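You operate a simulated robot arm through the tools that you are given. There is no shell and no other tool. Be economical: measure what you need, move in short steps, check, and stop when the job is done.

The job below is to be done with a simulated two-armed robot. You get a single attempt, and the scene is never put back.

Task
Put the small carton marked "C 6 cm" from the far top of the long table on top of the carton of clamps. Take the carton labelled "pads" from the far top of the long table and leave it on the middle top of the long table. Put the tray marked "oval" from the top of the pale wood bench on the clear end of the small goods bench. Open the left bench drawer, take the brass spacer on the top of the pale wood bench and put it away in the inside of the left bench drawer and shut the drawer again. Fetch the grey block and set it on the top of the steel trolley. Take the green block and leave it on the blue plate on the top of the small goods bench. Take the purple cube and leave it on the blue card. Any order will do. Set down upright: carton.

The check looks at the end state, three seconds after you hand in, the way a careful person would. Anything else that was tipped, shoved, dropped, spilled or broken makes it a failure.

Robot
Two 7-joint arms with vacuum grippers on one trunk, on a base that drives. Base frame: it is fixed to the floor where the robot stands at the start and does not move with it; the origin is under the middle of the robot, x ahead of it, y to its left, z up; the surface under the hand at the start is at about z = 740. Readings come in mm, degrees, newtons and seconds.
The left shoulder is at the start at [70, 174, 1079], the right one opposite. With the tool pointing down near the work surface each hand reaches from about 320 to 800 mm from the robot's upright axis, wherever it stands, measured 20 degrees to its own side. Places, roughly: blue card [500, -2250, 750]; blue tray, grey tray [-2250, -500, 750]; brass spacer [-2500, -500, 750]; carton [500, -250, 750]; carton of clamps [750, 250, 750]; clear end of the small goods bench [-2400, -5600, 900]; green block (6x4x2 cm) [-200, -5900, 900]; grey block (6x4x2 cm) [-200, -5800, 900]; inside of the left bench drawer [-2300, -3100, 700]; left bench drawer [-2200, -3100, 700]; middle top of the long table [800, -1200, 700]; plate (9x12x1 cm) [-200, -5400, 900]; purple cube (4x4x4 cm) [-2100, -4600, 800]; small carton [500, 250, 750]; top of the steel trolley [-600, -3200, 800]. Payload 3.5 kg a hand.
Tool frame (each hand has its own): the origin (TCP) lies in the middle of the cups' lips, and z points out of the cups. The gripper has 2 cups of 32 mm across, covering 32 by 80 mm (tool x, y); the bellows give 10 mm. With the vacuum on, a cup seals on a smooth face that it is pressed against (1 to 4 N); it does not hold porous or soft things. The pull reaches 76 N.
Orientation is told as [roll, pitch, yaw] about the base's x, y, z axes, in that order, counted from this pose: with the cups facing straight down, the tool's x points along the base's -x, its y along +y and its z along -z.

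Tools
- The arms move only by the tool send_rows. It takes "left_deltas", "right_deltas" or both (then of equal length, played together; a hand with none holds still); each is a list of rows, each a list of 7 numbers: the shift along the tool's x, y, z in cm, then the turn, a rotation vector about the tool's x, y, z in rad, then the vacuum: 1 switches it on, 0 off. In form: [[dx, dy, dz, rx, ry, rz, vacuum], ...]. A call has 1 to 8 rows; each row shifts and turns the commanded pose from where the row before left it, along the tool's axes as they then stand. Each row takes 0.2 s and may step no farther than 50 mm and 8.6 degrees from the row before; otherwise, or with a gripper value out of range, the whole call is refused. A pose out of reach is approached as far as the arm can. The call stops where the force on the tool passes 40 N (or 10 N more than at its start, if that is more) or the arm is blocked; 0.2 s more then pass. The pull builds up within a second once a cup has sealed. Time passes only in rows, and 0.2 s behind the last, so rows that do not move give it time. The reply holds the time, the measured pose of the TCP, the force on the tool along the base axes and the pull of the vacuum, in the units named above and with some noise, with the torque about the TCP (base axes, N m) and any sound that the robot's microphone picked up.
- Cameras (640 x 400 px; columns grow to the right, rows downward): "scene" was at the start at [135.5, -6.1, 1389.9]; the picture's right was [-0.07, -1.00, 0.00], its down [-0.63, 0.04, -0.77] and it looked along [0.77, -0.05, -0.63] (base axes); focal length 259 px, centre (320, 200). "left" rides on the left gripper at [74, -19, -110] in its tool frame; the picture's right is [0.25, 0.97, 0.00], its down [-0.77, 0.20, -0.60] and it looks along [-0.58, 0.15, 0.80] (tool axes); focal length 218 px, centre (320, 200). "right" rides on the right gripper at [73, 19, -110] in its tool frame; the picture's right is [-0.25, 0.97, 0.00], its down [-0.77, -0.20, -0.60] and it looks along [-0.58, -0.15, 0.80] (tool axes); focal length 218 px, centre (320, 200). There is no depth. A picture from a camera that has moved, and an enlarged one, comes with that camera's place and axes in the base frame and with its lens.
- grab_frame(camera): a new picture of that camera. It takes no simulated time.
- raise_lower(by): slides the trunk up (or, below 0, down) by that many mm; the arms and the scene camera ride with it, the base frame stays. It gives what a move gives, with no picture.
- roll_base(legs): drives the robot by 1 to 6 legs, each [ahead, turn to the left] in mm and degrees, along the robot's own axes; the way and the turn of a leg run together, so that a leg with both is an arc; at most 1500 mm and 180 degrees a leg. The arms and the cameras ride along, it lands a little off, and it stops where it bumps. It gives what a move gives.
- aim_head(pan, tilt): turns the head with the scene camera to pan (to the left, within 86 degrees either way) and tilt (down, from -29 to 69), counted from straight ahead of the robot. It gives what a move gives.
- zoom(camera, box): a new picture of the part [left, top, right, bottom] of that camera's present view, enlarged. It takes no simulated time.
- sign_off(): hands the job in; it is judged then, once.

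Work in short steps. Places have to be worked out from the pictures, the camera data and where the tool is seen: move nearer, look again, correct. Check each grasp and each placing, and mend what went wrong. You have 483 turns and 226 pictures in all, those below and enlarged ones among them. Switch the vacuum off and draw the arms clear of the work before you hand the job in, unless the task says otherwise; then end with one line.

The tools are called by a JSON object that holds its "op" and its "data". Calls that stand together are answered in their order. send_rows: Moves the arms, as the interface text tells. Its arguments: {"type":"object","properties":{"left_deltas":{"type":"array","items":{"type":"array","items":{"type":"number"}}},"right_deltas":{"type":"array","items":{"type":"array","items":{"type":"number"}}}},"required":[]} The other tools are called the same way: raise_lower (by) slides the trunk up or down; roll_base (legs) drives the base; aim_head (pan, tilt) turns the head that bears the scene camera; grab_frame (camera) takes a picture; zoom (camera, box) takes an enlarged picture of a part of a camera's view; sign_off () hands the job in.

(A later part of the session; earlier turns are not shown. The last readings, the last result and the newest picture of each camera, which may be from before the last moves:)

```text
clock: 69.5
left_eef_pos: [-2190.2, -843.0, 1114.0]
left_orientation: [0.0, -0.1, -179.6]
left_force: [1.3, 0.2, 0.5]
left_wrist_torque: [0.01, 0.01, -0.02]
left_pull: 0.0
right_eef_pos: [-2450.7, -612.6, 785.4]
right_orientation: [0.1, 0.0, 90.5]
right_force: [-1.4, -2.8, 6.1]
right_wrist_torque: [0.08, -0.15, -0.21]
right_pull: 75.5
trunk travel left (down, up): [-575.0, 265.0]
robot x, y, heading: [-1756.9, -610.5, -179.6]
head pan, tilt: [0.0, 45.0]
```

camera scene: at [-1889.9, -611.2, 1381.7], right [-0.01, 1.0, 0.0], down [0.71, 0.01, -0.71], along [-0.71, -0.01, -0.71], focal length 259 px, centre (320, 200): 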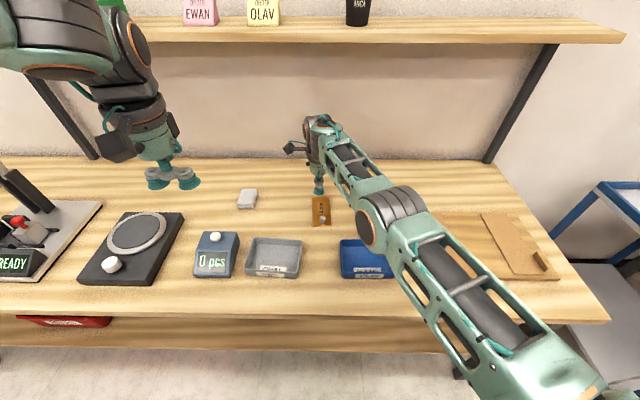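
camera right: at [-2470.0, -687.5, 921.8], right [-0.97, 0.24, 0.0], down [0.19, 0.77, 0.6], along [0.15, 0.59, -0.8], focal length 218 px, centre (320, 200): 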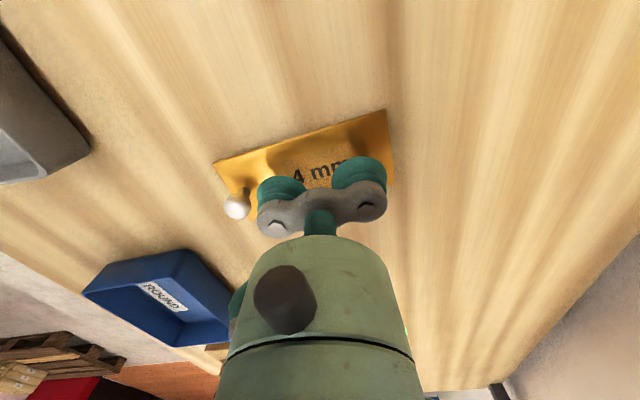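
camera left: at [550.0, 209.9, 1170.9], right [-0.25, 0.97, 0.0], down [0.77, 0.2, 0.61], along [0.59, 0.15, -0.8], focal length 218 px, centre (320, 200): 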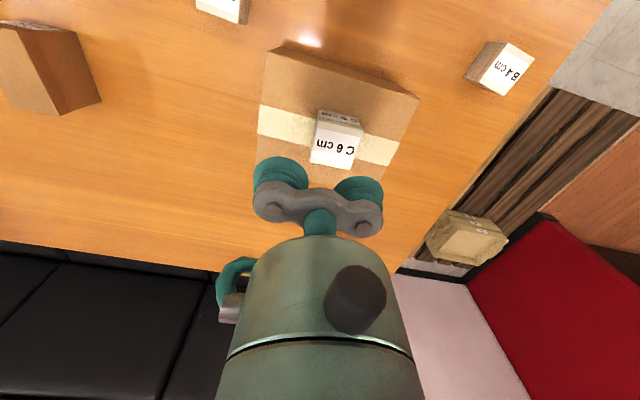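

Sealed with a pull of 75 N. I lift to z ≈ 860 and draw back the same low way.

{"op": "send_rows", "data": {"right_deltas": [[0, 0, -1, 0, 0, 0, 1], [0, 0, -4, 0, 0, 0, 1], [0, 0, -4, 0, 0, 0, 1], [-3, -3, 0, 0, 0, 0, 1], [-3, -3, 0, 0, 0, 0, 1], [-3, -3, 0, 0, 0, 0, 1], [-3, -3, 0, 0, 0, 0, 1], [-3, -3, 0, 0, 0, 0, 1]]}}

{"op": "send_rows", "data": {"right_deltas": [[-3, -3, -2, 0, 0, 0, 1], [-3, -3, -2, 0, 0, 0, 1], [-3, -3, -2, 0, 0, 0, 1], [0, -3, -4, 0, 0, 0, 1], [0, -3, -4, 0, 0, 0, 1], [0, 0, -5, 0, 0, 0, 1]]}}

{"op": "grab_frame", "data": {"camera": "scene"}}

```text
clock: 71.3
left_eef_pos: [-2190.6, -842.2, 1114.5]
left_orientation: [0.1, -0.1, -179.6]
left_force: [-0.2, -0.3, 0.1]
left_wrist_torque: [0.01, 0.02, -0.01]
left_pull: 0.1
right_eef_pos: [-2301.3, -460.3, 874.5]
right_orientation: [0.0, 0.0, 90.5]
right_force: [0.1, 0.2, -2.5]
right_wrist_torque: [0.02, 0.03, 0.0]
right_pull: 75.0
trunk travel left (down, up): [-575.0, 265.0]
robot x, y, heading: [-1755.3, -608.7, -179.6]
head pan, tilt: [0.0, 45.0]
```

```text
clock: 72.7
left_eef_pos: [-2193.5, -843.3, 1114.2]
left_orientation: [0.0, 0.0, -179.6]
left_force: [-0.2, -0.1, -0.2]
left_wrist_torque: [-0.01, 0.0, 0.0]
left_pull: 0.1
right_eef_pos: [-2150.8, -369.9, 1061.1]
right_orientation: [-0.1, 0.1, 90.4]
right_force: [0.1, -0.2, -2.3]
right_wrist_torque: [-0.02, 0.05, 0.03]
right_pull: 75.3
trunk travel left (down, up): [-575.0, 265.0]
robot x, y, heading: [-1755.1, -610.8, -179.5]
head pan, tilt: [0.0, 45.0]
```

```text
196 pictures are left
camera scene: at [-1886.9, -611.3, 1381.7], right [-0.01, 1.0, 0.0], down [0.71, 0.01, -0.71], along [-0.71, -0.01, -0.71], focal length 259 px, centre (320, 200)
```

scene: 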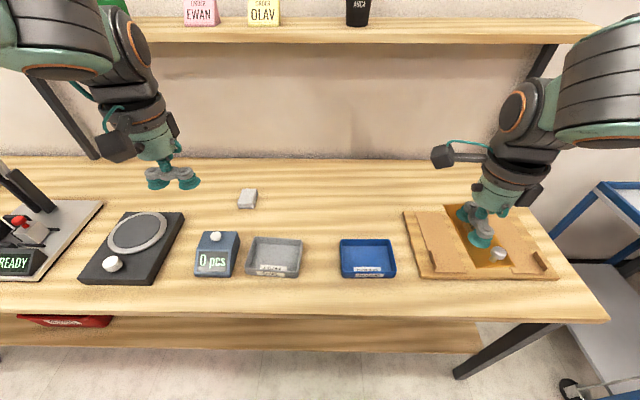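

The spacer is held. The grey tray's centre works out near (-2261, -734) with its rim at z ≈ 810, so I bring the left hand over it.

{"op": "send_rows", "data": {"left_deltas": [[-1.2, -1.8, 4, 0, 0, 0, 0], [-1.2, -1.8, 4, 0, 0, 0, 0], [-1.2, -1.8, 4, 0, 0, 0, 0], [-1.2, -1.8, 4, 0, 0, 0, 0], [-1.0, -1.8, 4, 0, 0, 0, 0], [-1.0, -1.9, 4, 0, 0, 0, 0]]}}

{"op": "grab_frame", "data": {"camera": "left"}}

{"op": "zoom", "data": {"camera": "scene", "box": [200, 160, 340, 290]}}

```text
clock: 74.1
left_eef_pos: [-2261.4, -734.4, 870.6]
left_orientation: [0.0, -0.1, -179.7]
left_force: [0.7, -1.3, -0.3]
left_wrist_torque: [-0.02, 0.01, 0.0]
left_pull: 0.1
right_eef_pos: [-2154.3, -370.3, 1060.9]
right_orientation: [-0.1, 0.1, 90.7]
right_force: [-0.4, -0.1, -2.5]
right_wrist_torque: [-0.02, 0.02, 0.06]
right_pull: 75.3
trunk travel left (down, up): [-575.0, 265.0]
robot x, y, heading: [-1752.8, -605.3, -179.4]
head pan, tilt: [0.0, 45.0]
```

```text
195 pictures are left
camera left: at [-2188.4, -715.2, 980.1], right [0.26, -0.97, 0.0], down [-0.77, -0.21, 0.6], along [-0.58, -0.16, -0.8], focal length 218 px, centre (320, 200)
```

left: 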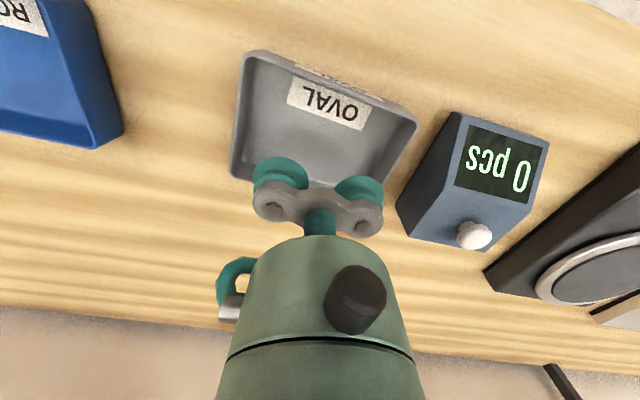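

```text
3.08 times, centred on (270, 225) of scene
camera zoom: at [-1888.6, -611.1, 1381.6], right [-0.01, 1.0, 0.0], down [0.71, 0.01, -0.71], along [-0.71, -0.01, -0.71], focal length 798 px, centre (474, 123)
```

zoom: 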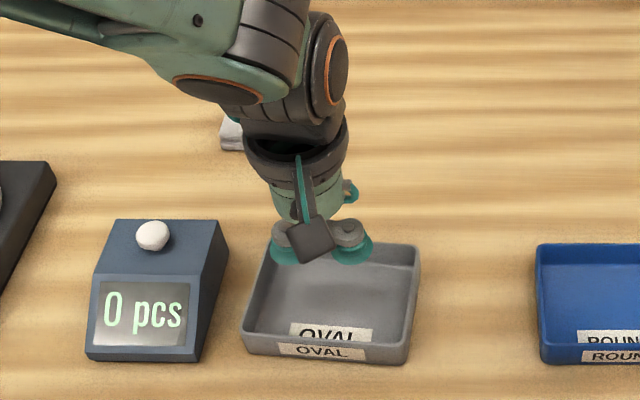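

The tray's centre agrees within a few millimetres. I lower the cups into it and seal on its floor.

{"op": "send_rows", "data": {"left_deltas": [[-0.3, 0, 4, 0, 0, 0, 0], [0, 0, 3, 0, 0, 0, 0], [0, 0, 1, 0, 0, 0, 1], [0, 0, 0.4, 0, 0, 0, 1], [0, 0, 0.4, 0, 0, 0, 1], [0, 0, 0, 0, 0, 0, 1]]}}

```text
clock: 75.5
left_eef_pos: [-2264.1, -734.2, 786.4]
left_orientation: [0.0, 0.0, -179.6]
left_force: [0.4, 0.5, -0.9]
left_wrist_torque: [0.01, 0.0, -0.02]
left_pull: 75.1
right_eef_pos: [-2151.3, -369.6, 1061.4]
right_orientation: [0.0, 0.0, 90.6]
right_force: [1.1, -0.7, -1.5]
right_wrist_torque: [0.0, 0.05, -0.01]
right_pull: 74.6
trunk travel left (down, up): [-575.0, 265.0]
robot x, y, heading: [-1755.0, -609.2, -179.5]
head pan, tilt: [0.0, 45.0]
```

Sealed at 75 N with the TCP at z 786 on the tray floor. I lift it and draw back.

{"op": "send_rows", "data": {"left_deltas": [[0, 0, -1, 0, 0, 0, 1], [0, 0, -4, 0, 0, 0, 1], [0, 0, -5, 0, 0, 0, 1], [0, 0, -5, 0, 0, 0, 1], [1, 2, -4, 0, 0, 0, 1], [2, 2, -4, 0, 0, 0, 1], [3, 2, -3, 0, 0, 0, 1], [4, 2, 0, 0, 0, 0, 1]]}}

{"op": "grab_frame", "data": {"camera": "scene"}}

```text
clock: 77.3
left_eef_pos: [-2160.9, -814.6, 1048.6]
left_orientation: [-0.1, -0.2, -179.5]
left_force: [0.5, -0.3, -1.9]
left_wrist_torque: [0.05, 0.02, 0.01]
left_pull: 75.3
right_eef_pos: [-2151.4, -373.3, 1061.9]
right_orientation: [0.1, -0.2, 90.5]
right_force: [-0.5, -0.6, -1.5]
right_wrist_torque: [0.02, 0.03, 0.0]
right_pull: 75.7
trunk travel left (down, up): [-575.0, 265.0]
robot x, y, heading: [-1756.6, -608.5, -179.2]
head pan, tilt: [0.0, 45.0]
```

```text
193 pictures are left
camera scene: at [-1885.5, -615.3, 1381.9], right [-0.01, 1.0, 0.0], down [0.71, 0.01, -0.71], along [-0.71, 0.0, -0.71], focal length 259 px, centre (320, 200)
```

scene: 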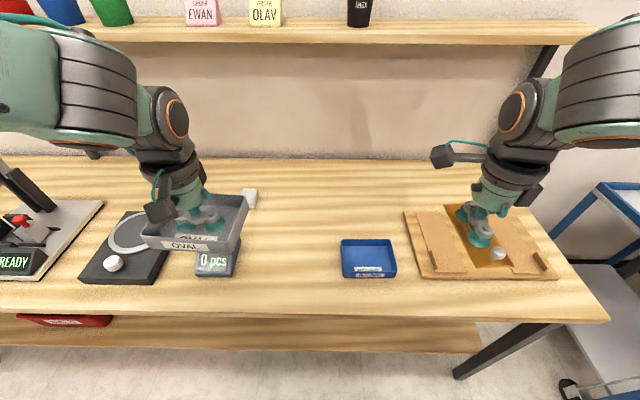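

Both are held. Opening the drawer needs a free hand, so I take the tray to the small goods bench first. I back away, turn to face -y and drive, watching the way.

{"op": "roll_base", "data": {"legs": [[-450, 0], [0, 90]]}}

{"op": "aim_head", "data": {"pan": 0, "tilt": 12}}

{"op": "grab_frame", "data": {"camera": "scene"}}

```text
clock: 83.7
left_eef_pos: [-1131.9, -1024.6, 1047.9]
left_orientation: [-0.1, 0.0, -92.9]
left_force: [-0.1, -0.5, -1.6]
left_wrist_torque: [-0.04, -0.03, 0.05]
left_pull: 75.5
right_eef_pos: [-1571.2, -987.6, 1061.4]
right_orientation: [0.0, 0.0, 177.3]
right_force: [0.0, -0.9, -2.9]
right_wrist_torque: [-0.05, 0.0, 0.0]
right_pull: 75.5
trunk travel left (down, up): [-575.0, 265.0]
robot x, y, heading: [-1308.2, -609.1, -93.1]
head pan, tilt: [0.0, 45.0]
```

```text
clock: 84.7
left_eef_pos: [-1132.6, -1025.4, 1048.3]
left_orientation: [0.0, 0.0, -92.9]
left_force: [1.2, -0.2, -1.2]
left_wrist_torque: [0.04, 0.02, -0.01]
left_pull: 75.3
right_eef_pos: [-1572.0, -988.9, 1060.5]
right_orientation: [0.0, 0.0, 177.3]
right_force: [0.4, 0.0, -2.6]
right_wrist_torque: [-0.06, -0.01, -0.01]
right_pull: 75.7
trunk travel left (down, up): [-575.0, 265.0]
robot x, y, heading: [-1312.8, -605.8, -92.8]
head pan, tilt: [0.0, 12.0]
```

```text
192 pictures are left
camera scene: at [-1317.1, -750.5, 1433.4], right [-1.0, 0.05, 0.0], down [0.01, 0.21, -0.98], along [-0.05, -0.98, -0.21], focal length 259 px, centre (320, 200)
```

scene: 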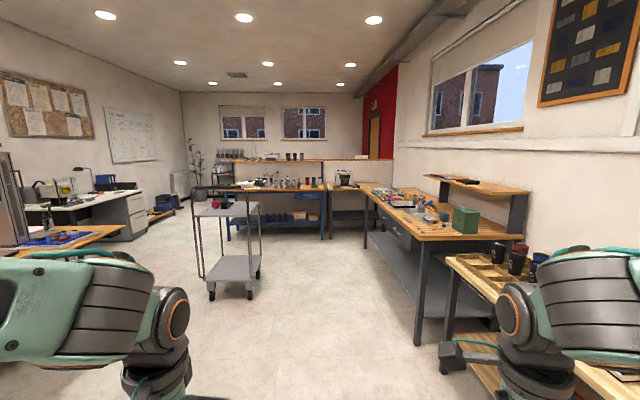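

{"op": "zoom", "data": {"camera": "scene", "box": [180, 140, 420, 280]}}

{"op": "zoom", "data": {"camera": "scene", "box": [340, 160, 540, 300]}}

```text
2.67 times, centred on (300, 210) of scene
camera zoom: at [-1317.1, -750.5, 1433.4], right [-1.0, 0.05, 0.0], down [0.01, 0.21, -0.98], along [-0.05, -0.98, -0.21], focal length 692 px, centre (373, 173)
```

zoom: 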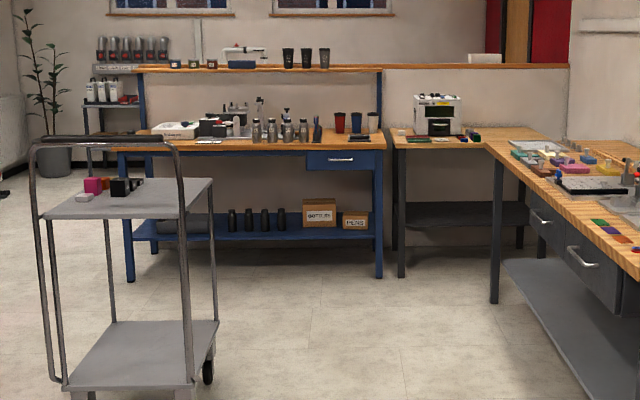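

```text
2.86 times, centred on (440, 230) of scene
camera zoom: at [-1317.1, -750.5, 1433.4], right [-1.0, 0.05, 0.0], down [0.01, 0.21, -0.98], along [-0.05, -0.98, -0.21], focal length 741 px, centre (-23, 114)
```

zoom: 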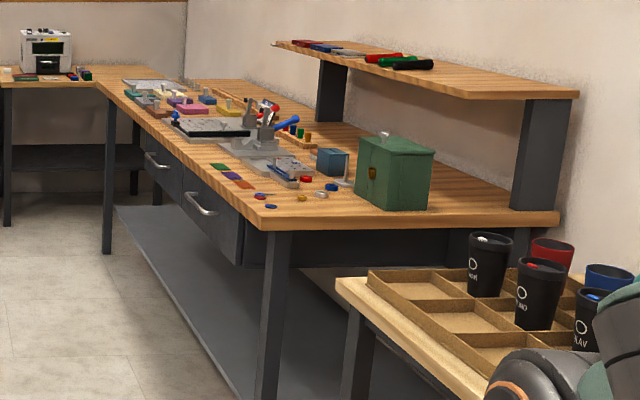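

The aisle between the trolley (right side near x -800) and the left bench (front near x -2150) is clear. The small goods bench seems to lie beyond the low partition, so I drive on to see it.

{"op": "roll_base", "data": {"legs": [[1500, 0], [900, 0]]}}

{"op": "raise_lower", "data": {"by": 250}}

{"op": "grab_frame", "data": {"camera": "scene"}}

```text
clock: 96.3
left_eef_pos: [-1451.5, -3391.1, 1048.4]
left_orientation: [-0.1, 0.0, -99.2]
left_force: [0.1, -0.2, -1.7]
left_wrist_torque: [0.03, -0.01, 0.0]
left_pull: 75.2
right_eef_pos: [-1885.6, -3305.2, 1062.2]
right_orientation: [0.0, 0.0, 170.9]
right_force: [-0.2, 0.5, -1.9]
right_wrist_torque: [-0.04, -0.01, 0.0]
right_pull: 75.8
trunk travel left (down, up): [-575.0, 265.0]
robot x, y, heading: [-1581.8, -2952.9, -98.8]
head pan, tilt: [0.0, 12.0]
```

```text
clock: 98.9
left_eef_pos: [-1452.1, -3390.8, 1298.8]
left_orientation: [-0.1, -0.1, -99.2]
left_force: [-0.2, -0.8, -1.1]
left_wrist_torque: [-0.02, -0.03, 0.0]
left_pull: 75.6
right_eef_pos: [-1884.9, -3305.3, 1311.3]
right_orientation: [0.0, 0.1, 171.0]
right_force: [-0.4, 1.0, -3.6]
right_wrist_torque: [-0.07, -0.01, 0.03]
right_pull: 75.2
trunk travel left (down, up): [-825.0, 15.0]
robot x, y, heading: [-1581.2, -2953.2, -99.2]
head pan, tilt: [0.0, 12.0]
```

```text
189 pictures are left
camera scene: at [-1605.1, -3097.2, 1683.4], right [-0.99, 0.16, 0.0], down [0.03, 0.21, -0.98], along [-0.16, -0.97, -0.21], focal length 259 px, centre (320, 200)
```

scene: 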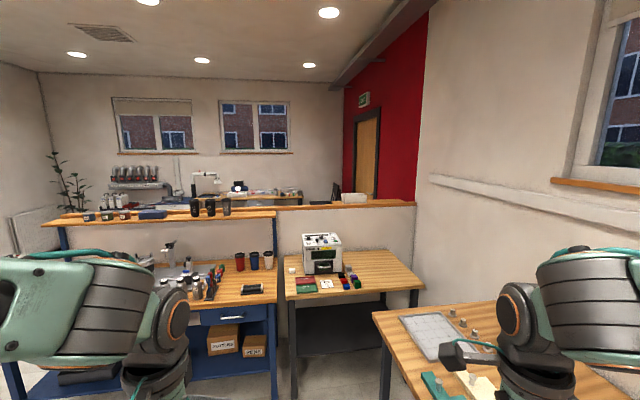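

{"op": "zoom", "data": {"camera": "scene", "box": [40, 140, 440, 280]}}

{"op": "zoom", "data": {"camera": "scene", "box": [150, 160, 320, 230]}}

```text
1.60 times, centred on (240, 210) of scene
camera zoom: at [-1605.1, -3097.2, 1683.4], right [-0.99, 0.16, 0.0], down [0.03, 0.21, -0.98], along [-0.16, -0.97, -0.21], focal length 415 px, centre (448, 184)
```

zoom: 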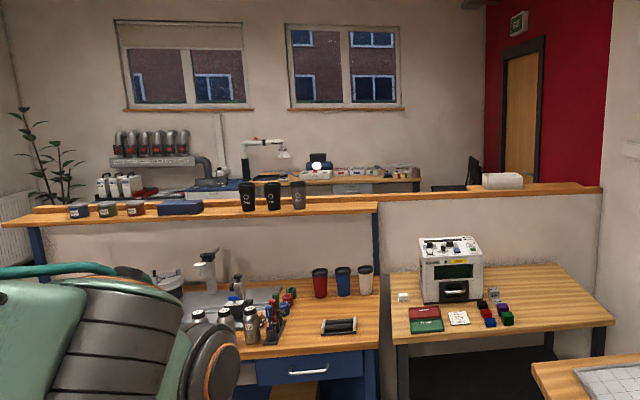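

```text
3.76 times, centred on (235, 195) of scene
camera zoom: at [-1605.1, -3097.2, 1683.4], right [-0.99, 0.16, 0.0], down [0.03, 0.21, -0.98], along [-0.16, -0.97, -0.21], focal length 976 px, centre (640, 219)
```

zoom: 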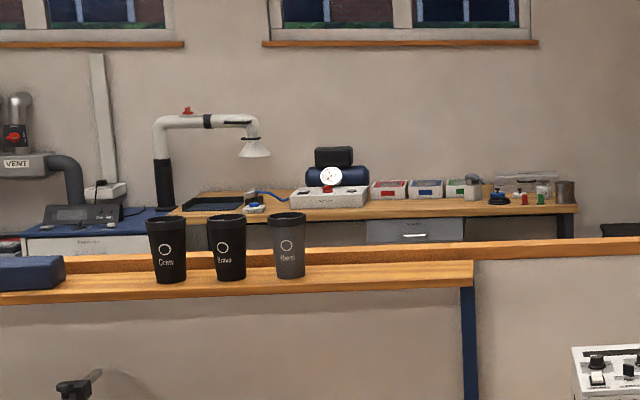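

The purple cube is on the table with the white device, and the small goods bench must be hidden behind the partition. I drive round the left end of the partition, with the trunk raised so the loads ride above everything.

{"op": "roll_base", "data": {"legs": [[0, 25], [1000, 0], [0, 72]]}}

{"op": "grab_frame", "data": {"camera": "scene"}}

```text
clock: 108.5
left_eef_pos: [-896.4, -3754.6, 1298.4]
left_orientation: [0.1, 0.1, -3.8]
left_force: [-0.4, 0.0, -0.7]
left_wrist_torque: [0.0, -0.04, 0.02]
left_pull: 75.2
right_eef_pos: [-941.0, -4194.5, 1310.9]
right_orientation: [0.0, 0.0, -93.7]
right_force: [0.7, -1.0, -2.7]
right_wrist_torque: [0.03, -0.07, -0.01]
right_pull: 75.7
trunk travel left (down, up): [-825.0, 15.0]
robot x, y, heading: [-1320.1, -3927.4, -3.6]
head pan, tilt: [0.0, 12.0]
```

```text
186 pictures are left
camera scene: at [-1175.1, -3936.5, 1683.5], right [-0.07, -1.0, 0.0], down [-0.21, 0.01, -0.98], along [0.98, -0.06, -0.21], focal length 259 px, centre (320, 200)
```

scene: 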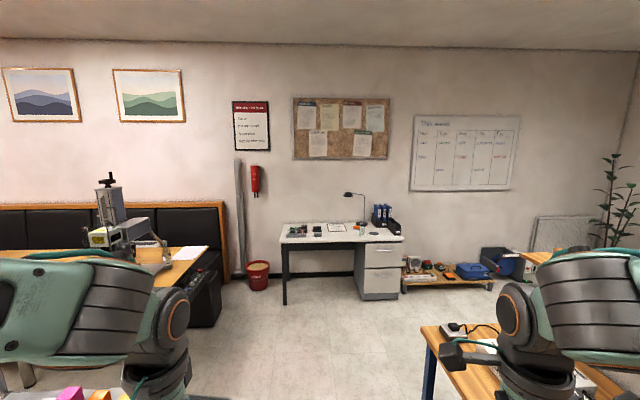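

The way ahead is clear. I drive past the blue bench's end and turn right to look beyond the partition.

{"op": "roll_base", "data": {"legs": [[1500, 0], [250, 0], [0, -80]]}}

{"op": "grab_frame", "data": {"camera": "scene"}}

```text
clock: 120.6
left_eef_pos: [625.7, -4418.3, 1298.0]
left_orientation: [0.1, 0.0, -84.4]
left_force: [-0.9, 0.3, -1.3]
left_wrist_torque: [0.01, 0.01, 0.02]
left_pull: 75.3
right_eef_pos: [185.1, -4446.1, 1311.0]
right_orientation: [0.0, 0.0, -174.3]
right_force: [0.2, -0.2, -1.4]
right_wrist_torque: [-0.04, -0.03, 0.03]
right_pull: 75.4
trunk travel left (down, up): [-825.0, 15.0]
robot x, y, heading: [392.3, -4029.0, -84.6]
head pan, tilt: [0.0, 12.0]
```

```text
185 pictures are left
camera scene: at [403.5, -4173.2, 1683.5], right [-1.0, -0.1, 0.0], down [-0.02, 0.21, -0.98], along [0.1, -0.97, -0.21], focal length 259 px, centre (320, 200)
```

scene: 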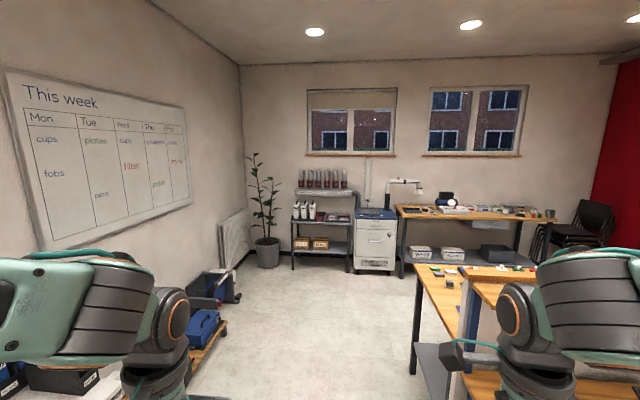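

{"op": "zoom", "data": {"camera": "scene", "box": [390, 230, 550, 330]}}

```text
4.00 times, centred on (470, 280) of scene
camera zoom: at [403.5, -4173.2, 1683.5], right [-1.0, -0.1, 0.0], down [-0.02, 0.21, -0.98], along [0.1, -0.97, -0.21], focal length 1038 px, centre (-280, -120)
```

zoom: 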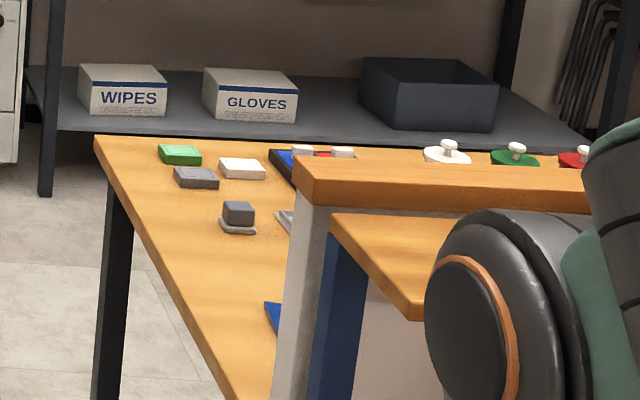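

The small goods bench is behind the partition, with its east end at x ≈ -54, y -5150 to -5820 and the top near z 900. The green and grey blocks and the blue plate are at this end. I drive south past it, then turn west along its south side.

{"op": "roll_base", "data": {"legs": [[0, -4.4], [1500, 0], [750, 0], [0, -91]]}}

{"op": "grab_frame", "data": {"camera": "scene"}}

```text
clock: 136.4
left_eef_pos: [-21.4, -6511.7, 1297.9]
left_orientation: [0.0, 0.1, 176.5]
left_force: [-0.6, 0.2, -0.6]
left_wrist_torque: [0.01, 0.03, 0.02]
left_pull: 76.0
right_eef_pos: [21.0, -6072.9, 1310.0]
right_orientation: [0.0, 0.0, 86.6]
right_force: [-0.5, 0.3, -1.8]
right_wrist_torque: [0.02, 0.05, -0.05]
right_pull: 75.5
trunk travel left (down, up): [-825.0, 15.0]
robot x, y, heading: [400.0, -6339.7, 176.5]
head pan, tilt: [0.0, 12.0]
```

```text
183 pictures are left
camera scene: at [255.6, -6330.8, 1683.5], right [0.06, 1.0, 0.0], down [0.21, -0.01, -0.98], along [-0.98, 0.06, -0.21], focal length 259 px, centre (320, 200)
```

scene: 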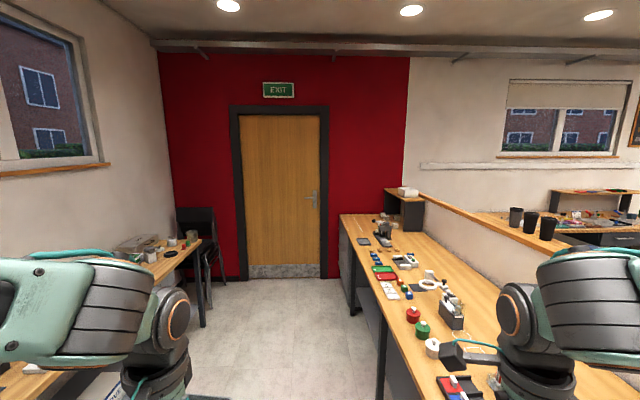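

{"op": "zoom", "data": {"camera": "scene", "box": [330, 180, 490, 300]}}

```text
3.33 times, centred on (410, 240) of scene
camera zoom: at [255.6, -6330.8, 1683.5], right [0.06, 1.0, 0.0], down [0.21, -0.01, -0.98], along [-0.98, 0.06, -0.21], focal length 864 px, centre (20, 67)
```

zoom: 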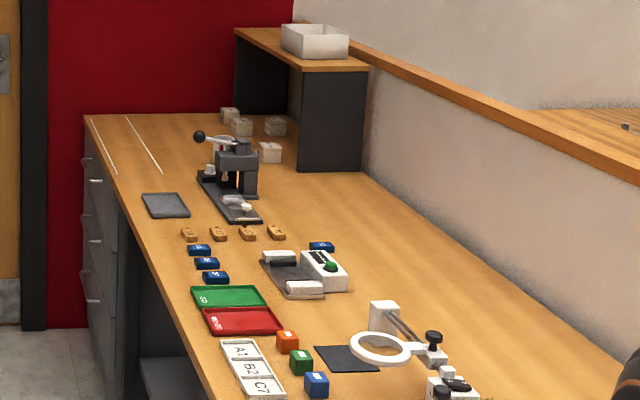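

The clear end with the white lines is at the far west end. The red wall is near x -2777, so I stop around x -2150 and then turn to face the bench.

{"op": "roll_base", "data": {"legs": [[0, 2.5], [1500, 0], [1050, 0], [0, -88]]}}

{"op": "aim_head", "data": {"pan": 10, "tilt": 50}}

{"op": "grab_frame", "data": {"camera": "scene"}}

```text
clock: 153.1
left_eef_pos: [-2417.1, -5936.3, 1298.8]
left_orientation: [0.0, 0.0, 93.3]
left_force: [0.3, -0.3, -1.1]
left_wrist_torque: [0.0, 0.0, -0.01]
left_pull: 75.7
right_eef_pos: [-1975.9, -5927.7, 1311.2]
right_orientation: [0.0, 0.0, 3.5]
right_force: [-0.1, 0.0, -2.8]
right_wrist_torque: [0.05, 0.01, -0.01]
right_pull: 75.4
trunk travel left (down, up): [-825.0, 15.0]
robot x, y, heading: [-2194.7, -6335.7, 93.4]
head pan, tilt: [0.0, 12.0]
```

```text
clock: 154.2
left_eef_pos: [-2417.6, -5937.3, 1298.5]
left_orientation: [0.0, -0.1, 93.4]
left_force: [0.6, 0.1, -0.7]
left_wrist_torque: [0.0, 0.02, -0.01]
left_pull: 75.7
right_eef_pos: [-1973.8, -5927.4, 1310.8]
right_orientation: [0.0, 0.0, 3.5]
right_force: [0.2, -0.3, -2.8]
right_wrist_torque: [0.05, 0.02, 0.03]
right_pull: 75.3
trunk travel left (down, up): [-825.0, 15.0]
robot x, y, heading: [-2192.9, -6332.3, 93.4]
head pan, tilt: [10.0, 50.0]
```

```text
181 pictures are left
camera scene: at [-2215.9, -6209.5, 1624.9], right [0.97, 0.23, 0.0], down [0.18, -0.74, -0.64], along [-0.15, 0.63, -0.77], focal length 259 px, centre (320, 200)
```

scene: 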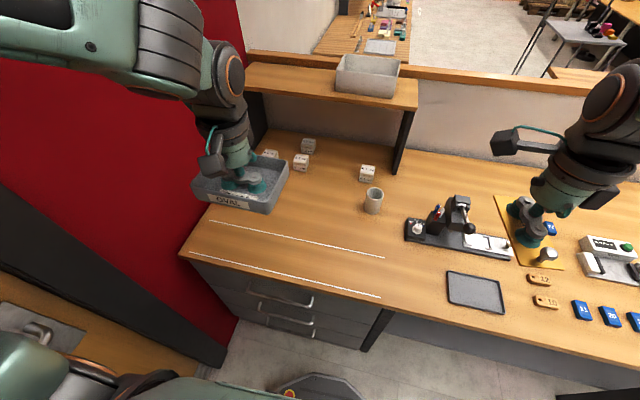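

I see two thin white lines on the bench near its front edge. I zoom in to understand them.

{"op": "zoom", "data": {"camera": "scene", "box": [170, 120, 410, 310]}}

```text
2.11 times, centred on (290, 215) of scene
camera zoom: at [-2215.9, -6209.5, 1624.9], right [0.97, 0.23, 0.0], down [0.18, -0.74, -0.64], along [-0.15, 0.63, -0.77], focal length 546 px, centre (383, 168)
```

zoom: 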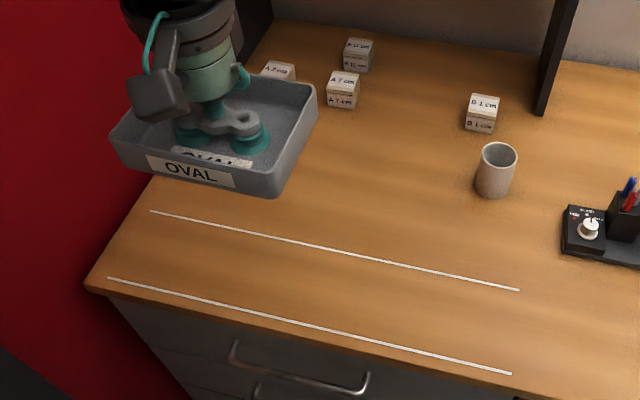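

The bench top works out near z ≈ 850 when I check against the listed places, and the clear end is centred near (-2400, -5600). I will set the tray at about (-2420, -5640), behind the white lines and clear of the dice and cup. First I lower the trunk.

{"op": "raise_lower", "data": {"by": -200}}

{"op": "grab_frame", "data": {"camera": "left"}}

```text
clock: 156.3
left_eef_pos: [-2418.1, -5936.5, 1098.2]
left_orientation: [0.0, -0.1, 93.2]
left_force: [-0.4, 0.0, -0.5]
left_wrist_torque: [0.03, 0.0, 0.04]
left_pull: 75.3
right_eef_pos: [-1974.5, -5926.2, 1111.6]
right_orientation: [0.0, -0.1, 3.4]
right_force: [0.0, 0.1, -3.2]
right_wrist_torque: [0.05, 0.02, -0.02]
right_pull: 75.7
trunk travel left (down, up): [-625.0, 215.0]
robot x, y, heading: [-2198.4, -6330.0, 93.5]
head pan, tilt: [10.0, 50.0]
```

```text
179 pictures are left
camera left: at [-2393.7, -6010.4, 1209.1], right [-0.95, -0.31, 0.0], down [-0.24, 0.76, 0.6], along [-0.19, 0.57, -0.8], focal length 218 px, centre (320, 200)
```

left: 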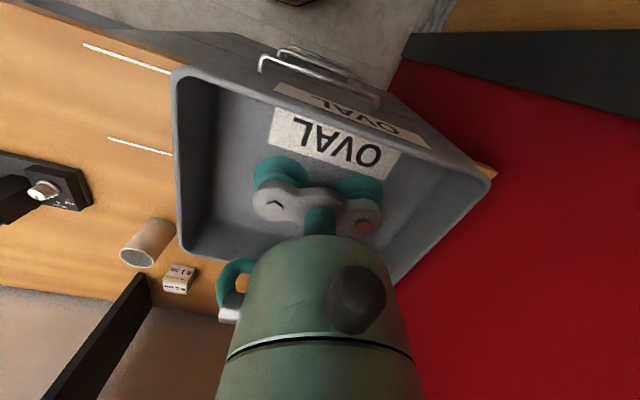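

I move the tray forward over the spot.

{"op": "send_rows", "data": {"left_deltas": [[-4.2, -0.2, 1, 0, 0, 0, 1], [-4.2, -0.2, 1, 0, 0, 0, 1], [-4.2, -0.2, 1, 0, 0, 0, 1], [-4.2, -0.2, 1, 0, 0, 0, 1], [-4.2, -0.2, 1, 0, 0, 0, 1], [-4.2, -0.2, 1, 0, 0, 0, 1], [-4.2, -0.2, 1, 0, 0, 0, 1], [0, 0, 0, 0, 0, 0, 1]]}}

{"op": "grab_frame", "data": {"camera": "scene"}}

```text
clock: 158.1
left_eef_pos: [-2418.9, -5643.5, 1028.8]
left_orientation: [0.0, 0.1, 93.3]
left_force: [0.1, -0.3, -1.7]
left_wrist_torque: [0.01, 0.01, -0.03]
left_pull: 75.8
right_eef_pos: [-1977.1, -5927.3, 1111.2]
right_orientation: [0.1, 0.0, 3.5]
right_force: [-0.4, -0.3, -2.6]
right_wrist_torque: [0.08, 0.03, -0.03]
right_pull: 75.4
trunk travel left (down, up): [-625.0, 215.0]
robot x, y, heading: [-2195.3, -6333.8, 93.5]
head pan, tilt: [10.0, 50.0]
```

```text
178 pictures are left
camera scene: at [-2216.0, -6211.2, 1425.1], right [0.97, 0.23, 0.0], down [0.18, -0.74, -0.64], along [-0.15, 0.63, -0.77], focal length 259 px, centre (320, 200)
```

scene: 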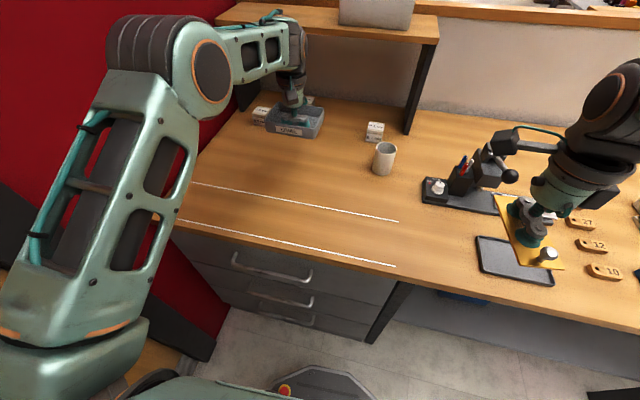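

The parallax gives a bench top near z ≈ 843. I descend to z ≈ 862 and then feel for contact.

{"op": "send_rows", "data": {"left_deltas": [[0, 0, 5, 0, 0, 0, 1], [0, 0, 5, 0, 0, 0, 1], [0, 0, 4.5, 0, 0, 0, 1], [0, 0, 1.5, 0, 0, 0, 1], [0, 0, 0.4, 0, 0, 0, 1], [0, 0, 0.4, 0, 0, 0, 1], [0, 0, 0, 0, 0, 0, 1]]}}

{"op": "zoom", "data": {"camera": "scene", "box": [170, 80, 410, 240]}}

```text
clock: 159.7
left_eef_pos: [-2419.3, -5642.6, 863.9]
left_orientation: [0.1, -0.4, 93.4]
left_force: [-1.9, 10.9, 22.1]
left_wrist_torque: [-0.31, -0.11, -0.09]
left_pull: 75.4
right_eef_pos: [-1975.3, -5928.9, 1111.4]
right_orientation: [0.1, 0.0, 3.3]
right_force: [0.0, 0.7, -2.5]
right_wrist_torque: [0.08, 0.05, -0.01]
right_pull: 75.5
trunk travel left (down, up): [-625.0, 215.0]
robot x, y, heading: [-2194.4, -6336.9, 93.4]
head pan, tilt: [10.0, 50.0]
```

```text
2.50 times, centred on (290, 160) of scene
camera zoom: at [-2215.1, -6211.4, 1425.4], right [0.97, 0.23, 0.0], down [0.18, -0.74, -0.64], along [-0.15, 0.63, -0.77], focal length 648 px, centre (395, 300)
```

zoom: 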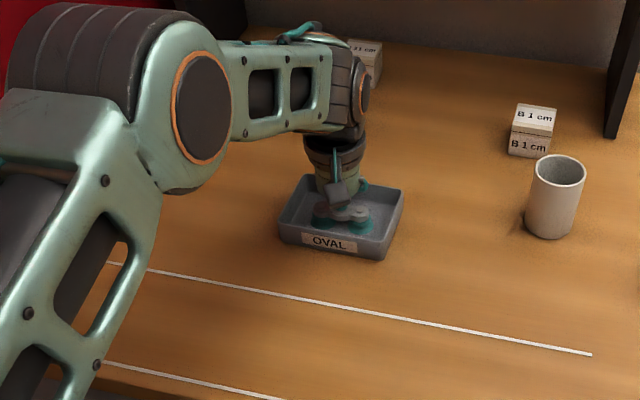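

It is on the bench. I release and lift out.

{"op": "send_rows", "data": {"left_deltas": [[0, 0, -0.3, 0, 0, 0, 1], [0, 0, 0, 0, 0, 0, 0], [0, 0, 0, 0, 0, 0, 0], [0, 0, 0, 0, 0, 0, 0], [0, 0, -0.5, 0, 0, 0, 0], [0, 0, -3, 0, 0, 0, 0], [0, 0, -5, 0, 0, 0, 0], [0, 0, -5, 0, 0, 0, 0]]}}

{"op": "send_rows", "data": {"left_deltas": [[4, 0, -3, 0, 0, 0, 0], [4, 0, -3, 0, 0, 0, 0], [4, 0, -3, 0, 0, 0, 0], [4, 0, 0, 0, 0, 0, 0], [4, 0, 0, 0, 0, 0, 0], [4, 0, 0, 0, 0, 0, 0], [4, 0, 0, 0, 0, 0, 0]]}}

{"op": "grab_frame", "data": {"camera": "scene"}}

```text
clock: 161.5
left_eef_pos: [-2420.5, -5642.0, 997.5]
left_orientation: [0.0, -0.1, 93.2]
left_force: [-0.4, 0.1, -0.7]
left_wrist_torque: [-0.01, 0.0, 0.01]
left_pull: 0.1
right_eef_pos: [-1975.0, -5928.7, 1111.2]
right_orientation: [0.0, 0.0, 3.4]
right_force: [0.2, 0.0, -2.4]
right_wrist_torque: [0.05, 0.05, 0.0]
right_pull: 75.7
trunk travel left (down, up): [-625.0, 215.0]
robot x, y, heading: [-2196.8, -6335.0, 93.4]
head pan, tilt: [10.0, 50.0]
```

```text
clock: 163.1
left_eef_pos: [-2405.4, -5924.9, 1089.0]
left_orientation: [0.0, -0.1, 93.4]
left_force: [0.0, -0.1, 0.2]
left_wrist_torque: [-0.01, -0.04, 0.01]
left_pull: 0.0
right_eef_pos: [-1975.9, -5928.5, 1113.0]
right_orientation: [0.1, -0.1, 3.4]
right_force: [-0.9, -0.8, -1.9]
right_wrist_torque: [0.07, -0.01, 0.0]
right_pull: 75.6
trunk travel left (down, up): [-625.0, 215.0]
robot x, y, heading: [-2197.2, -6337.7, 93.3]
head pan, tilt: [10.0, 50.0]
```

```text
176 pictures are left
camera scene: at [-2217.1, -6211.2, 1425.0], right [0.97, 0.23, 0.0], down [0.18, -0.74, -0.64], along [-0.15, 0.63, -0.77], focal length 259 px, centre (320, 200)
```

scene: 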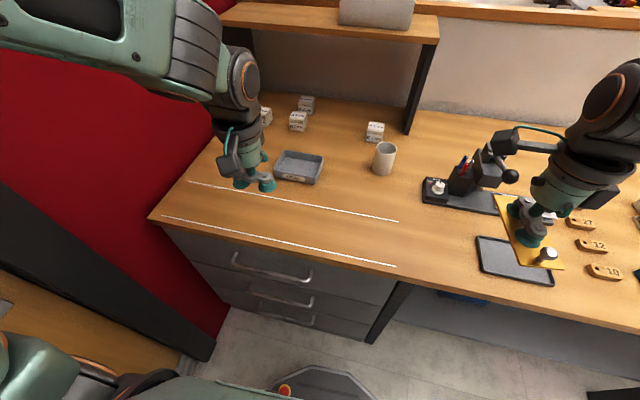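

The tray sits upright on the clear end. Next I go to the east end of the bench for the blocks, raising the trunk for the drive.

{"op": "raise_lower", "data": {"by": 200}}

{"op": "roll_base", "data": {"legs": [[0, -92], [1500, 0], [1050, 0], [0, 90]]}}

{"op": "aim_head", "data": {"pan": 10, "tilt": 25}}

{"op": "grab_frame", "data": {"camera": "scene"}}

```text
clock: 165.3
left_eef_pos: [-2403.5, -5924.1, 1288.7]
left_orientation: [0.0, 0.1, 93.3]
left_force: [-0.8, -0.8, -0.4]
left_wrist_torque: [-0.01, 0.0, -0.04]
left_pull: 0.1
right_eef_pos: [-1976.0, -5927.1, 1311.2]
right_orientation: [0.0, 0.0, 3.4]
right_force: [0.7, 0.3, -2.0]
right_wrist_torque: [0.04, 0.02, -0.03]
right_pull: 75.5
trunk travel left (down, up): [-825.0, 15.0]
robot x, y, heading: [-2194.8, -6337.5, 93.5]
head pan, tilt: [10.0, 50.0]
```

```text
clock: 185.3
left_eef_pos: [156.4, -5931.4, 1290.1]
left_orientation: [0.0, -0.1, 88.6]
left_force: [-0.1, -1.1, 0.8]
left_wrist_torque: [0.0, 0.03, 0.02]
left_pull: 0.0
right_eef_pos: [583.4, -5970.3, 1310.6]
right_orientation: [0.0, 0.1, -1.3]
right_force: [1.1, 0.6, -2.1]
right_wrist_torque: [0.08, -0.01, 0.01]
right_pull: 75.7
trunk travel left (down, up): [-825.0, 15.0]
robot x, y, heading: [329.2, -6355.8, 88.3]
head pan, tilt: [10.0, 50.0]
```

```text
clock: 186.2
left_eef_pos: [157.3, -5931.5, 1289.9]
left_orientation: [-0.1, 0.0, 88.6]
left_force: [-0.7, -0.3, 0.0]
left_wrist_torque: [0.06, 0.0, -0.03]
left_pull: 0.1
right_eef_pos: [583.2, -5969.7, 1311.7]
right_orientation: [0.0, 0.0, -1.4]
right_force: [-0.8, 0.1, -1.4]
right_wrist_torque: [0.08, 0.0, -0.01]
right_pull: 75.2
trunk travel left (down, up): [-825.0, 15.0]
robot x, y, heading: [329.4, -6355.6, 88.7]
head pan, tilt: [10.0, 25.0]
```

```text
175 pictures are left
camera scene: at [318.0, -6216.8, 1662.3], right [0.99, 0.15, 0.0], down [0.06, -0.42, -0.91], along [-0.14, 0.9, -0.42], focal length 259 px, centre (320, 200)
```

scene: 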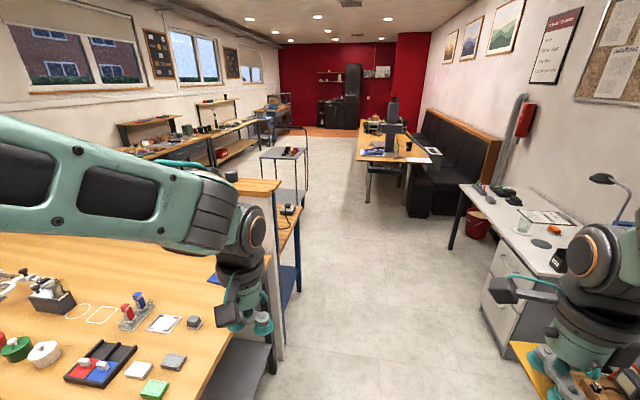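

I drive up beside the bench's end, first raising and drawing in the right hand with the spacer so that it stays clear of the partition.

{"op": "send_rows", "data": {"right_deltas": [[0, -2, -4, 0, 0, 0, 1], [0, -2, -4, 0, 0, 0, 1], [0, -2, -4, 0, 0, 0, 1], [0, 0, -4, 0, 0, 0, 1]]}}

{"op": "roll_base", "data": {"legs": [[795, 0], [0, 91.5]]}}

{"op": "aim_head", "data": {"pan": 0, "tilt": 50}}

{"op": "grab_frame", "data": {"camera": "scene"}}

```text
clock: 187.2
left_eef_pos: [155.9, -5929.8, 1287.9]
left_orientation: [0.0, 0.0, 88.6]
left_force: [0.8, 0.3, -0.9]
left_wrist_torque: [-0.02, -0.01, -0.01]
left_pull: 0.0
right_eef_pos: [553.7, -6011.5, 1436.4]
right_orientation: [0.0, 0.0, -1.4]
right_force: [0.4, -0.7, -2.8]
right_wrist_torque: [0.05, -0.04, 0.0]
right_pull: 75.2
right hand out of reach, approached as far as the arm can: row 3, 4
trunk travel left (down, up): [-825.0, 15.0]
robot x, y, heading: [330.1, -6358.5, 88.7]
head pan, tilt: [10.0, 25.0]
```

```text
clock: 195.2
left_eef_pos: [-85.5, -5710.2, 1290.3]
left_orientation: [0.1, 0.0, 175.7]
left_force: [-0.2, 0.0, -0.3]
left_wrist_torque: [-0.01, -0.02, 0.01]
left_pull: 0.0
right_eef_pos: [14.4, -5315.1, 1437.4]
right_orientation: [0.0, 0.1, 85.8]
right_force: [0.0, -0.5, -2.1]
right_wrist_torque: [0.0, 0.09, 0.01]
right_pull: 75.4
trunk travel left (down, up): [-825.0, 15.0]
robot x, y, heading: [351.8, -5556.5, 176.0]
head pan, tilt: [10.0, 25.0]
```

```text
clock: 196.1
left_eef_pos: [-85.9, -5711.2, 1289.2]
left_orientation: [0.0, -0.1, 175.8]
left_force: [0.4, -0.5, -0.8]
left_wrist_torque: [0.0, 0.02, 0.0]
left_pull: 0.1
right_eef_pos: [13.9, -5316.0, 1436.4]
right_orientation: [0.0, 0.0, 85.9]
right_force: [0.6, -0.5, -2.5]
right_wrist_torque: [-0.03, 0.07, 0.01]
right_pull: 75.4
trunk travel left (down, up): [-825.0, 15.0]
robot x, y, heading: [348.7, -5558.5, 175.8]
head pan, tilt: [0.0, 50.0]
```

```text
174 pictures are left
camera scene: at [221.9, -5548.4, 1624.9], right [0.07, 1.0, 0.0], down [0.76, -0.05, -0.64], along [-0.64, 0.05, -0.77], focal length 259 px, centre (320, 200)
```

scene: 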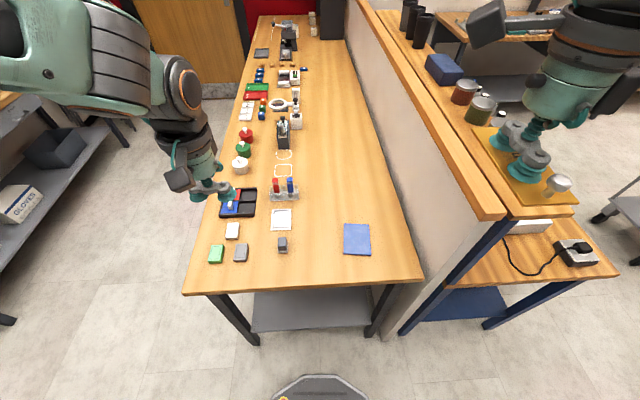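

Both blocks, the plate and the bench end are in view. I zoom to measure them.

{"op": "zoom", "data": {"camera": "scene", "box": [190, 190, 390, 290]}}

```text
3.20 times, centred on (290, 240) of scene
camera zoom: at [221.9, -5548.4, 1624.9], right [0.07, 1.0, 0.0], down [0.76, -0.05, -0.64], along [-0.64, 0.05, -0.77], focal length 830 px, centre (416, 72)
```

zoom: 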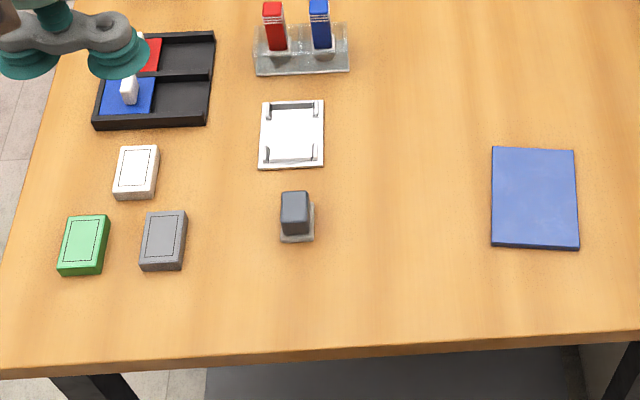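

Green top is centred near (-209, -5848), grey near (-207, -5768), and the plate near (-232, -5386). One cup goes on green with the other overhanging toward the front edge, so I move to TCP (-209, -5872) above it.

{"op": "send_rows", "data": {"left_deltas": [[-1.39, 2.12, 4.1, 0, 0, 0, 0], [-1.39, 2.12, 4.1, 0, 0, 0, 0], [-1.39, 2.12, 4.1, 0, 0, 0, 0], [-1.39, 2.12, 4.1, 0, 0, 0, 0], [-1.39, 2.12, 4.1, 0, 0, 0, 0], [-1.39, 2.12, 4.1, 0, 0, 0, 0], [-1.39, 2.12, 4.1, 0, 0, 0, 0], [-1.39, 2.12, 4.1, 0, 0, 0, 0]]}}

{"op": "grab_frame", "data": {"camera": "left"}}

```text
clock: 197.9
left_eef_pos: [-210.2, -5874.4, 956.6]
left_orientation: [0.0, -0.1, 175.7]
left_force: [0.1, 0.4, -0.2]
left_wrist_torque: [0.01, -0.02, -0.04]
left_pull: 0.0
right_eef_pos: [11.8, -5316.2, 1436.0]
right_orientation: [-0.1, -0.1, 86.0]
right_force: [-0.7, -0.6, -2.2]
right_wrist_torque: [0.02, 0.04, -0.02]
right_pull: 75.4
trunk travel left (down, up): [-825.0, 15.0]
robot x, y, heading: [348.2, -5554.5, 176.0]
head pan, tilt: [0.0, 50.0]
```

```text
172 pictures are left
camera left: at [-136.9, -5860.5, 1067.2], right [0.18, -0.98, 0.0], down [-0.78, -0.15, 0.6], along [-0.59, -0.11, -0.8], focal length 218 px, centre (320, 200)
```

left: 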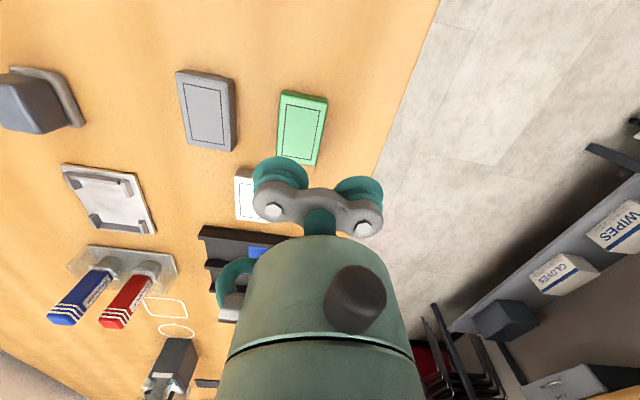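

The close view puts green at (-204, -5855). I correct by a few millimetres and descend onto it with the vacuum on.

{"op": "send_rows", "data": {"left_deltas": [[0.4, 0.5, 4, 0, 0, 0, 0], [0, 0, 2.5, 0, 0, 0, 0], [0, 0, 0.8, 0, 0, 0, 1], [0, 0, 0.4, 0, 0, 0, 1], [0, 0, 0.3, 0, 0, 0, 1], [0, 0, 0, 0, 0, 0, 1]]}}

```text
clock: 199.3
left_eef_pos: [-203.5, -5878.2, 881.3]
left_orientation: [0.1, 0.0, 175.7]
left_force: [0.9, -0.1, 0.1]
left_wrist_torque: [0.87, -0.09, 0.02]
left_pull: 37.2
right_eef_pos: [15.3, -5314.4, 1436.5]
right_orientation: [-0.1, 0.0, 85.9]
right_force: [0.3, -0.3, -2.9]
right_wrist_torque: [-0.01, 0.08, 0.01]
right_pull: 75.6
trunk travel left (down, up): [-825.0, 15.0]
robot x, y, heading: [347.5, -5552.8, 175.8]
head pan, tilt: [0.0, 50.0]
```

One cup sealed on green. I lift it and carry it toward the blue plate.

{"op": "send_rows", "data": {"left_deltas": [[0, 0, -2, 0, 0, 0, 1], [0, 0, -5, 0, 0, 0, 1], [0, 0, -5, 0, 0, 0, 1], [-0.6, -4.6, 0, 0, 0, 0, 1], [-0.6, -4.6, 0, 0, 0, 0, 1], [-0.6, -4.6, 0, 0, 0, 0, 1], [-0.6, -4.6, 0, 0, 0, 0, 1], [-0.6, -4.6, 0, 0, 0, 0, 1]]}}

{"op": "send_rows", "data": {"left_deltas": [[-0.6, -4.6, 0, 0, 0, 0, 1], [-0.6, -4.6, 0, 0, 0, 0, 1], [-0.6, -4.6, 0, 0, 0, 0, 1], [-0.6, -4.6, 0, 0, 0, 0, 1], [-0.6, -4.6, 0, 0, 0, 0, 1], [0, 0, 0, 0, 0, 0, 1]]}}

{"op": "grab_frame", "data": {"camera": "left"}}

{"op": "grab_frame", "data": {"camera": "scene"}}

```text
clock: 201.1
left_eef_pos: [-217.7, -5642.6, 1001.8]
left_orientation: [0.0, 0.0, 175.9]
left_force: [0.1, 0.4, -1.3]
left_wrist_torque: [0.82, -0.07, 0.0]
left_pull: 38.0
right_eef_pos: [13.7, -5313.3, 1436.8]
right_orientation: [0.0, 0.1, 85.9]
right_force: [0.3, 0.0, -3.0]
right_wrist_torque: [-0.05, 0.06, 0.0]
right_pull: 75.1
trunk travel left (down, up): [-825.0, 15.0]
robot x, y, heading: [347.1, -5556.1, 176.0]
head pan, tilt: [0.0, 50.0]
```

```text
clock: 202.5
left_eef_pos: [-227.2, -5426.2, 998.5]
left_orientation: [0.1, 0.0, 175.8]
left_force: [-0.5, 0.1, -0.9]
left_wrist_torque: [0.9, -0.11, -0.01]
left_pull: 38.1
left hand out of reach, approached as far as the arm can: row 5
right_eef_pos: [14.9, -5317.7, 1437.7]
right_orientation: [-0.1, 0.0, 85.9]
right_force: [-0.4, 0.0, -2.0]
right_wrist_torque: [-0.01, 0.05, 0.01]
right_pull: 75.5
trunk travel left (down, up): [-825.0, 15.0]
robot x, y, heading: [344.5, -5555.8, 175.6]
head pan, tilt: [0.0, 50.0]
```

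```text
171 pictures are left
camera left: at [-153.5, -5413.5, 1109.8], right [0.18, -0.98, 0.0], down [-0.78, -0.15, 0.6], along [-0.59, -0.11, -0.8], focal length 218 px, centre (320, 200)
```

left: 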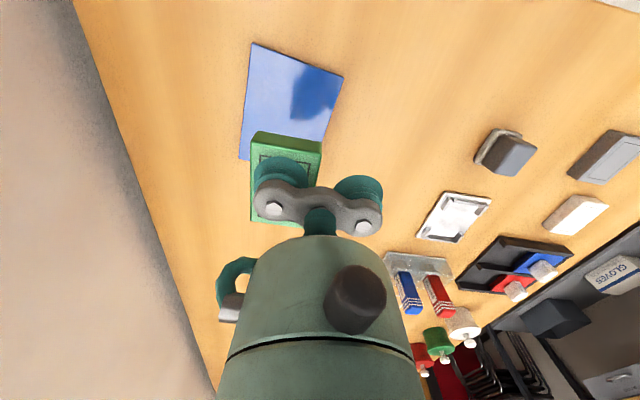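

```text
170 pictures are left
camera scene: at [222.4, -5550.1, 1624.9], right [0.07, 1.0, 0.0], down [0.76, -0.05, -0.64], along [-0.64, 0.05, -0.77], focal length 259 px, centre (320, 200)
```

scene: 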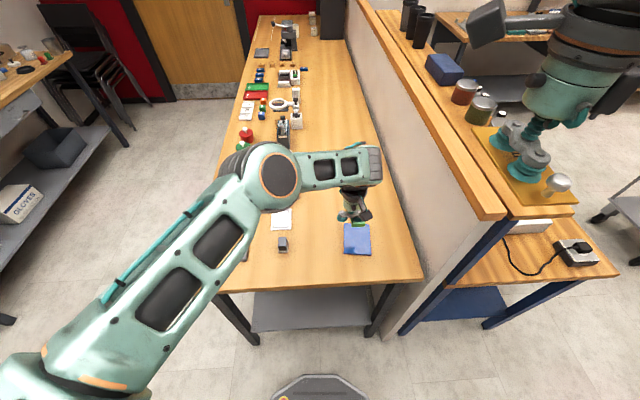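

The plate's centre is near (-234, -5390), and the left arm is at its reach limit with the trunk this high. I lower the trunk by 100 mm, which the right hand has room for.

{"op": "raise_lower", "data": {"by": -100}}

```text
clock: 203.8
left_eef_pos: [-228.0, -5424.7, 900.0]
left_orientation: [0.1, 0.0, 175.9]
left_force: [0.7, 0.7, -0.5]
left_wrist_torque: [0.88, -0.06, -0.01]
left_pull: 37.7
right_eef_pos: [15.0, -5316.1, 1337.8]
right_orientation: [0.0, 0.1, 85.9]
right_force: [0.0, 0.4, -2.0]
right_wrist_torque: [-0.04, 0.05, -0.01]
right_pull: 75.4
trunk travel left (down, up): [-725.0, 115.0]
robot x, y, heading: [349.5, -5553.5, 175.8]
head pan, tilt: [0.0, 50.0]
```

I check the pose with a still row now that reach has returned.

{"op": "send_rows", "data": {"left_deltas": [[0, 0, 0, 0, 0, 0, 1]]}}

```text
clock: 204.2
left_eef_pos: [-229.1, -5426.5, 898.0]
left_orientation: [0.0, 0.0, 175.8]
left_force: [-0.8, 0.1, -1.8]
left_wrist_torque: [0.89, -0.03, 0.01]
left_pull: 37.9
right_eef_pos: [15.3, -5315.2, 1337.4]
right_orientation: [0.0, 0.0, 85.9]
right_force: [0.9, 0.4, -1.9]
right_wrist_torque: [0.01, 0.05, 0.02]
right_pull: 75.8
trunk travel left (down, up): [-725.0, 115.0]
robot x, y, heading: [348.3, -5553.4, 175.9]
head pan, tilt: [0.0, 50.0]
```

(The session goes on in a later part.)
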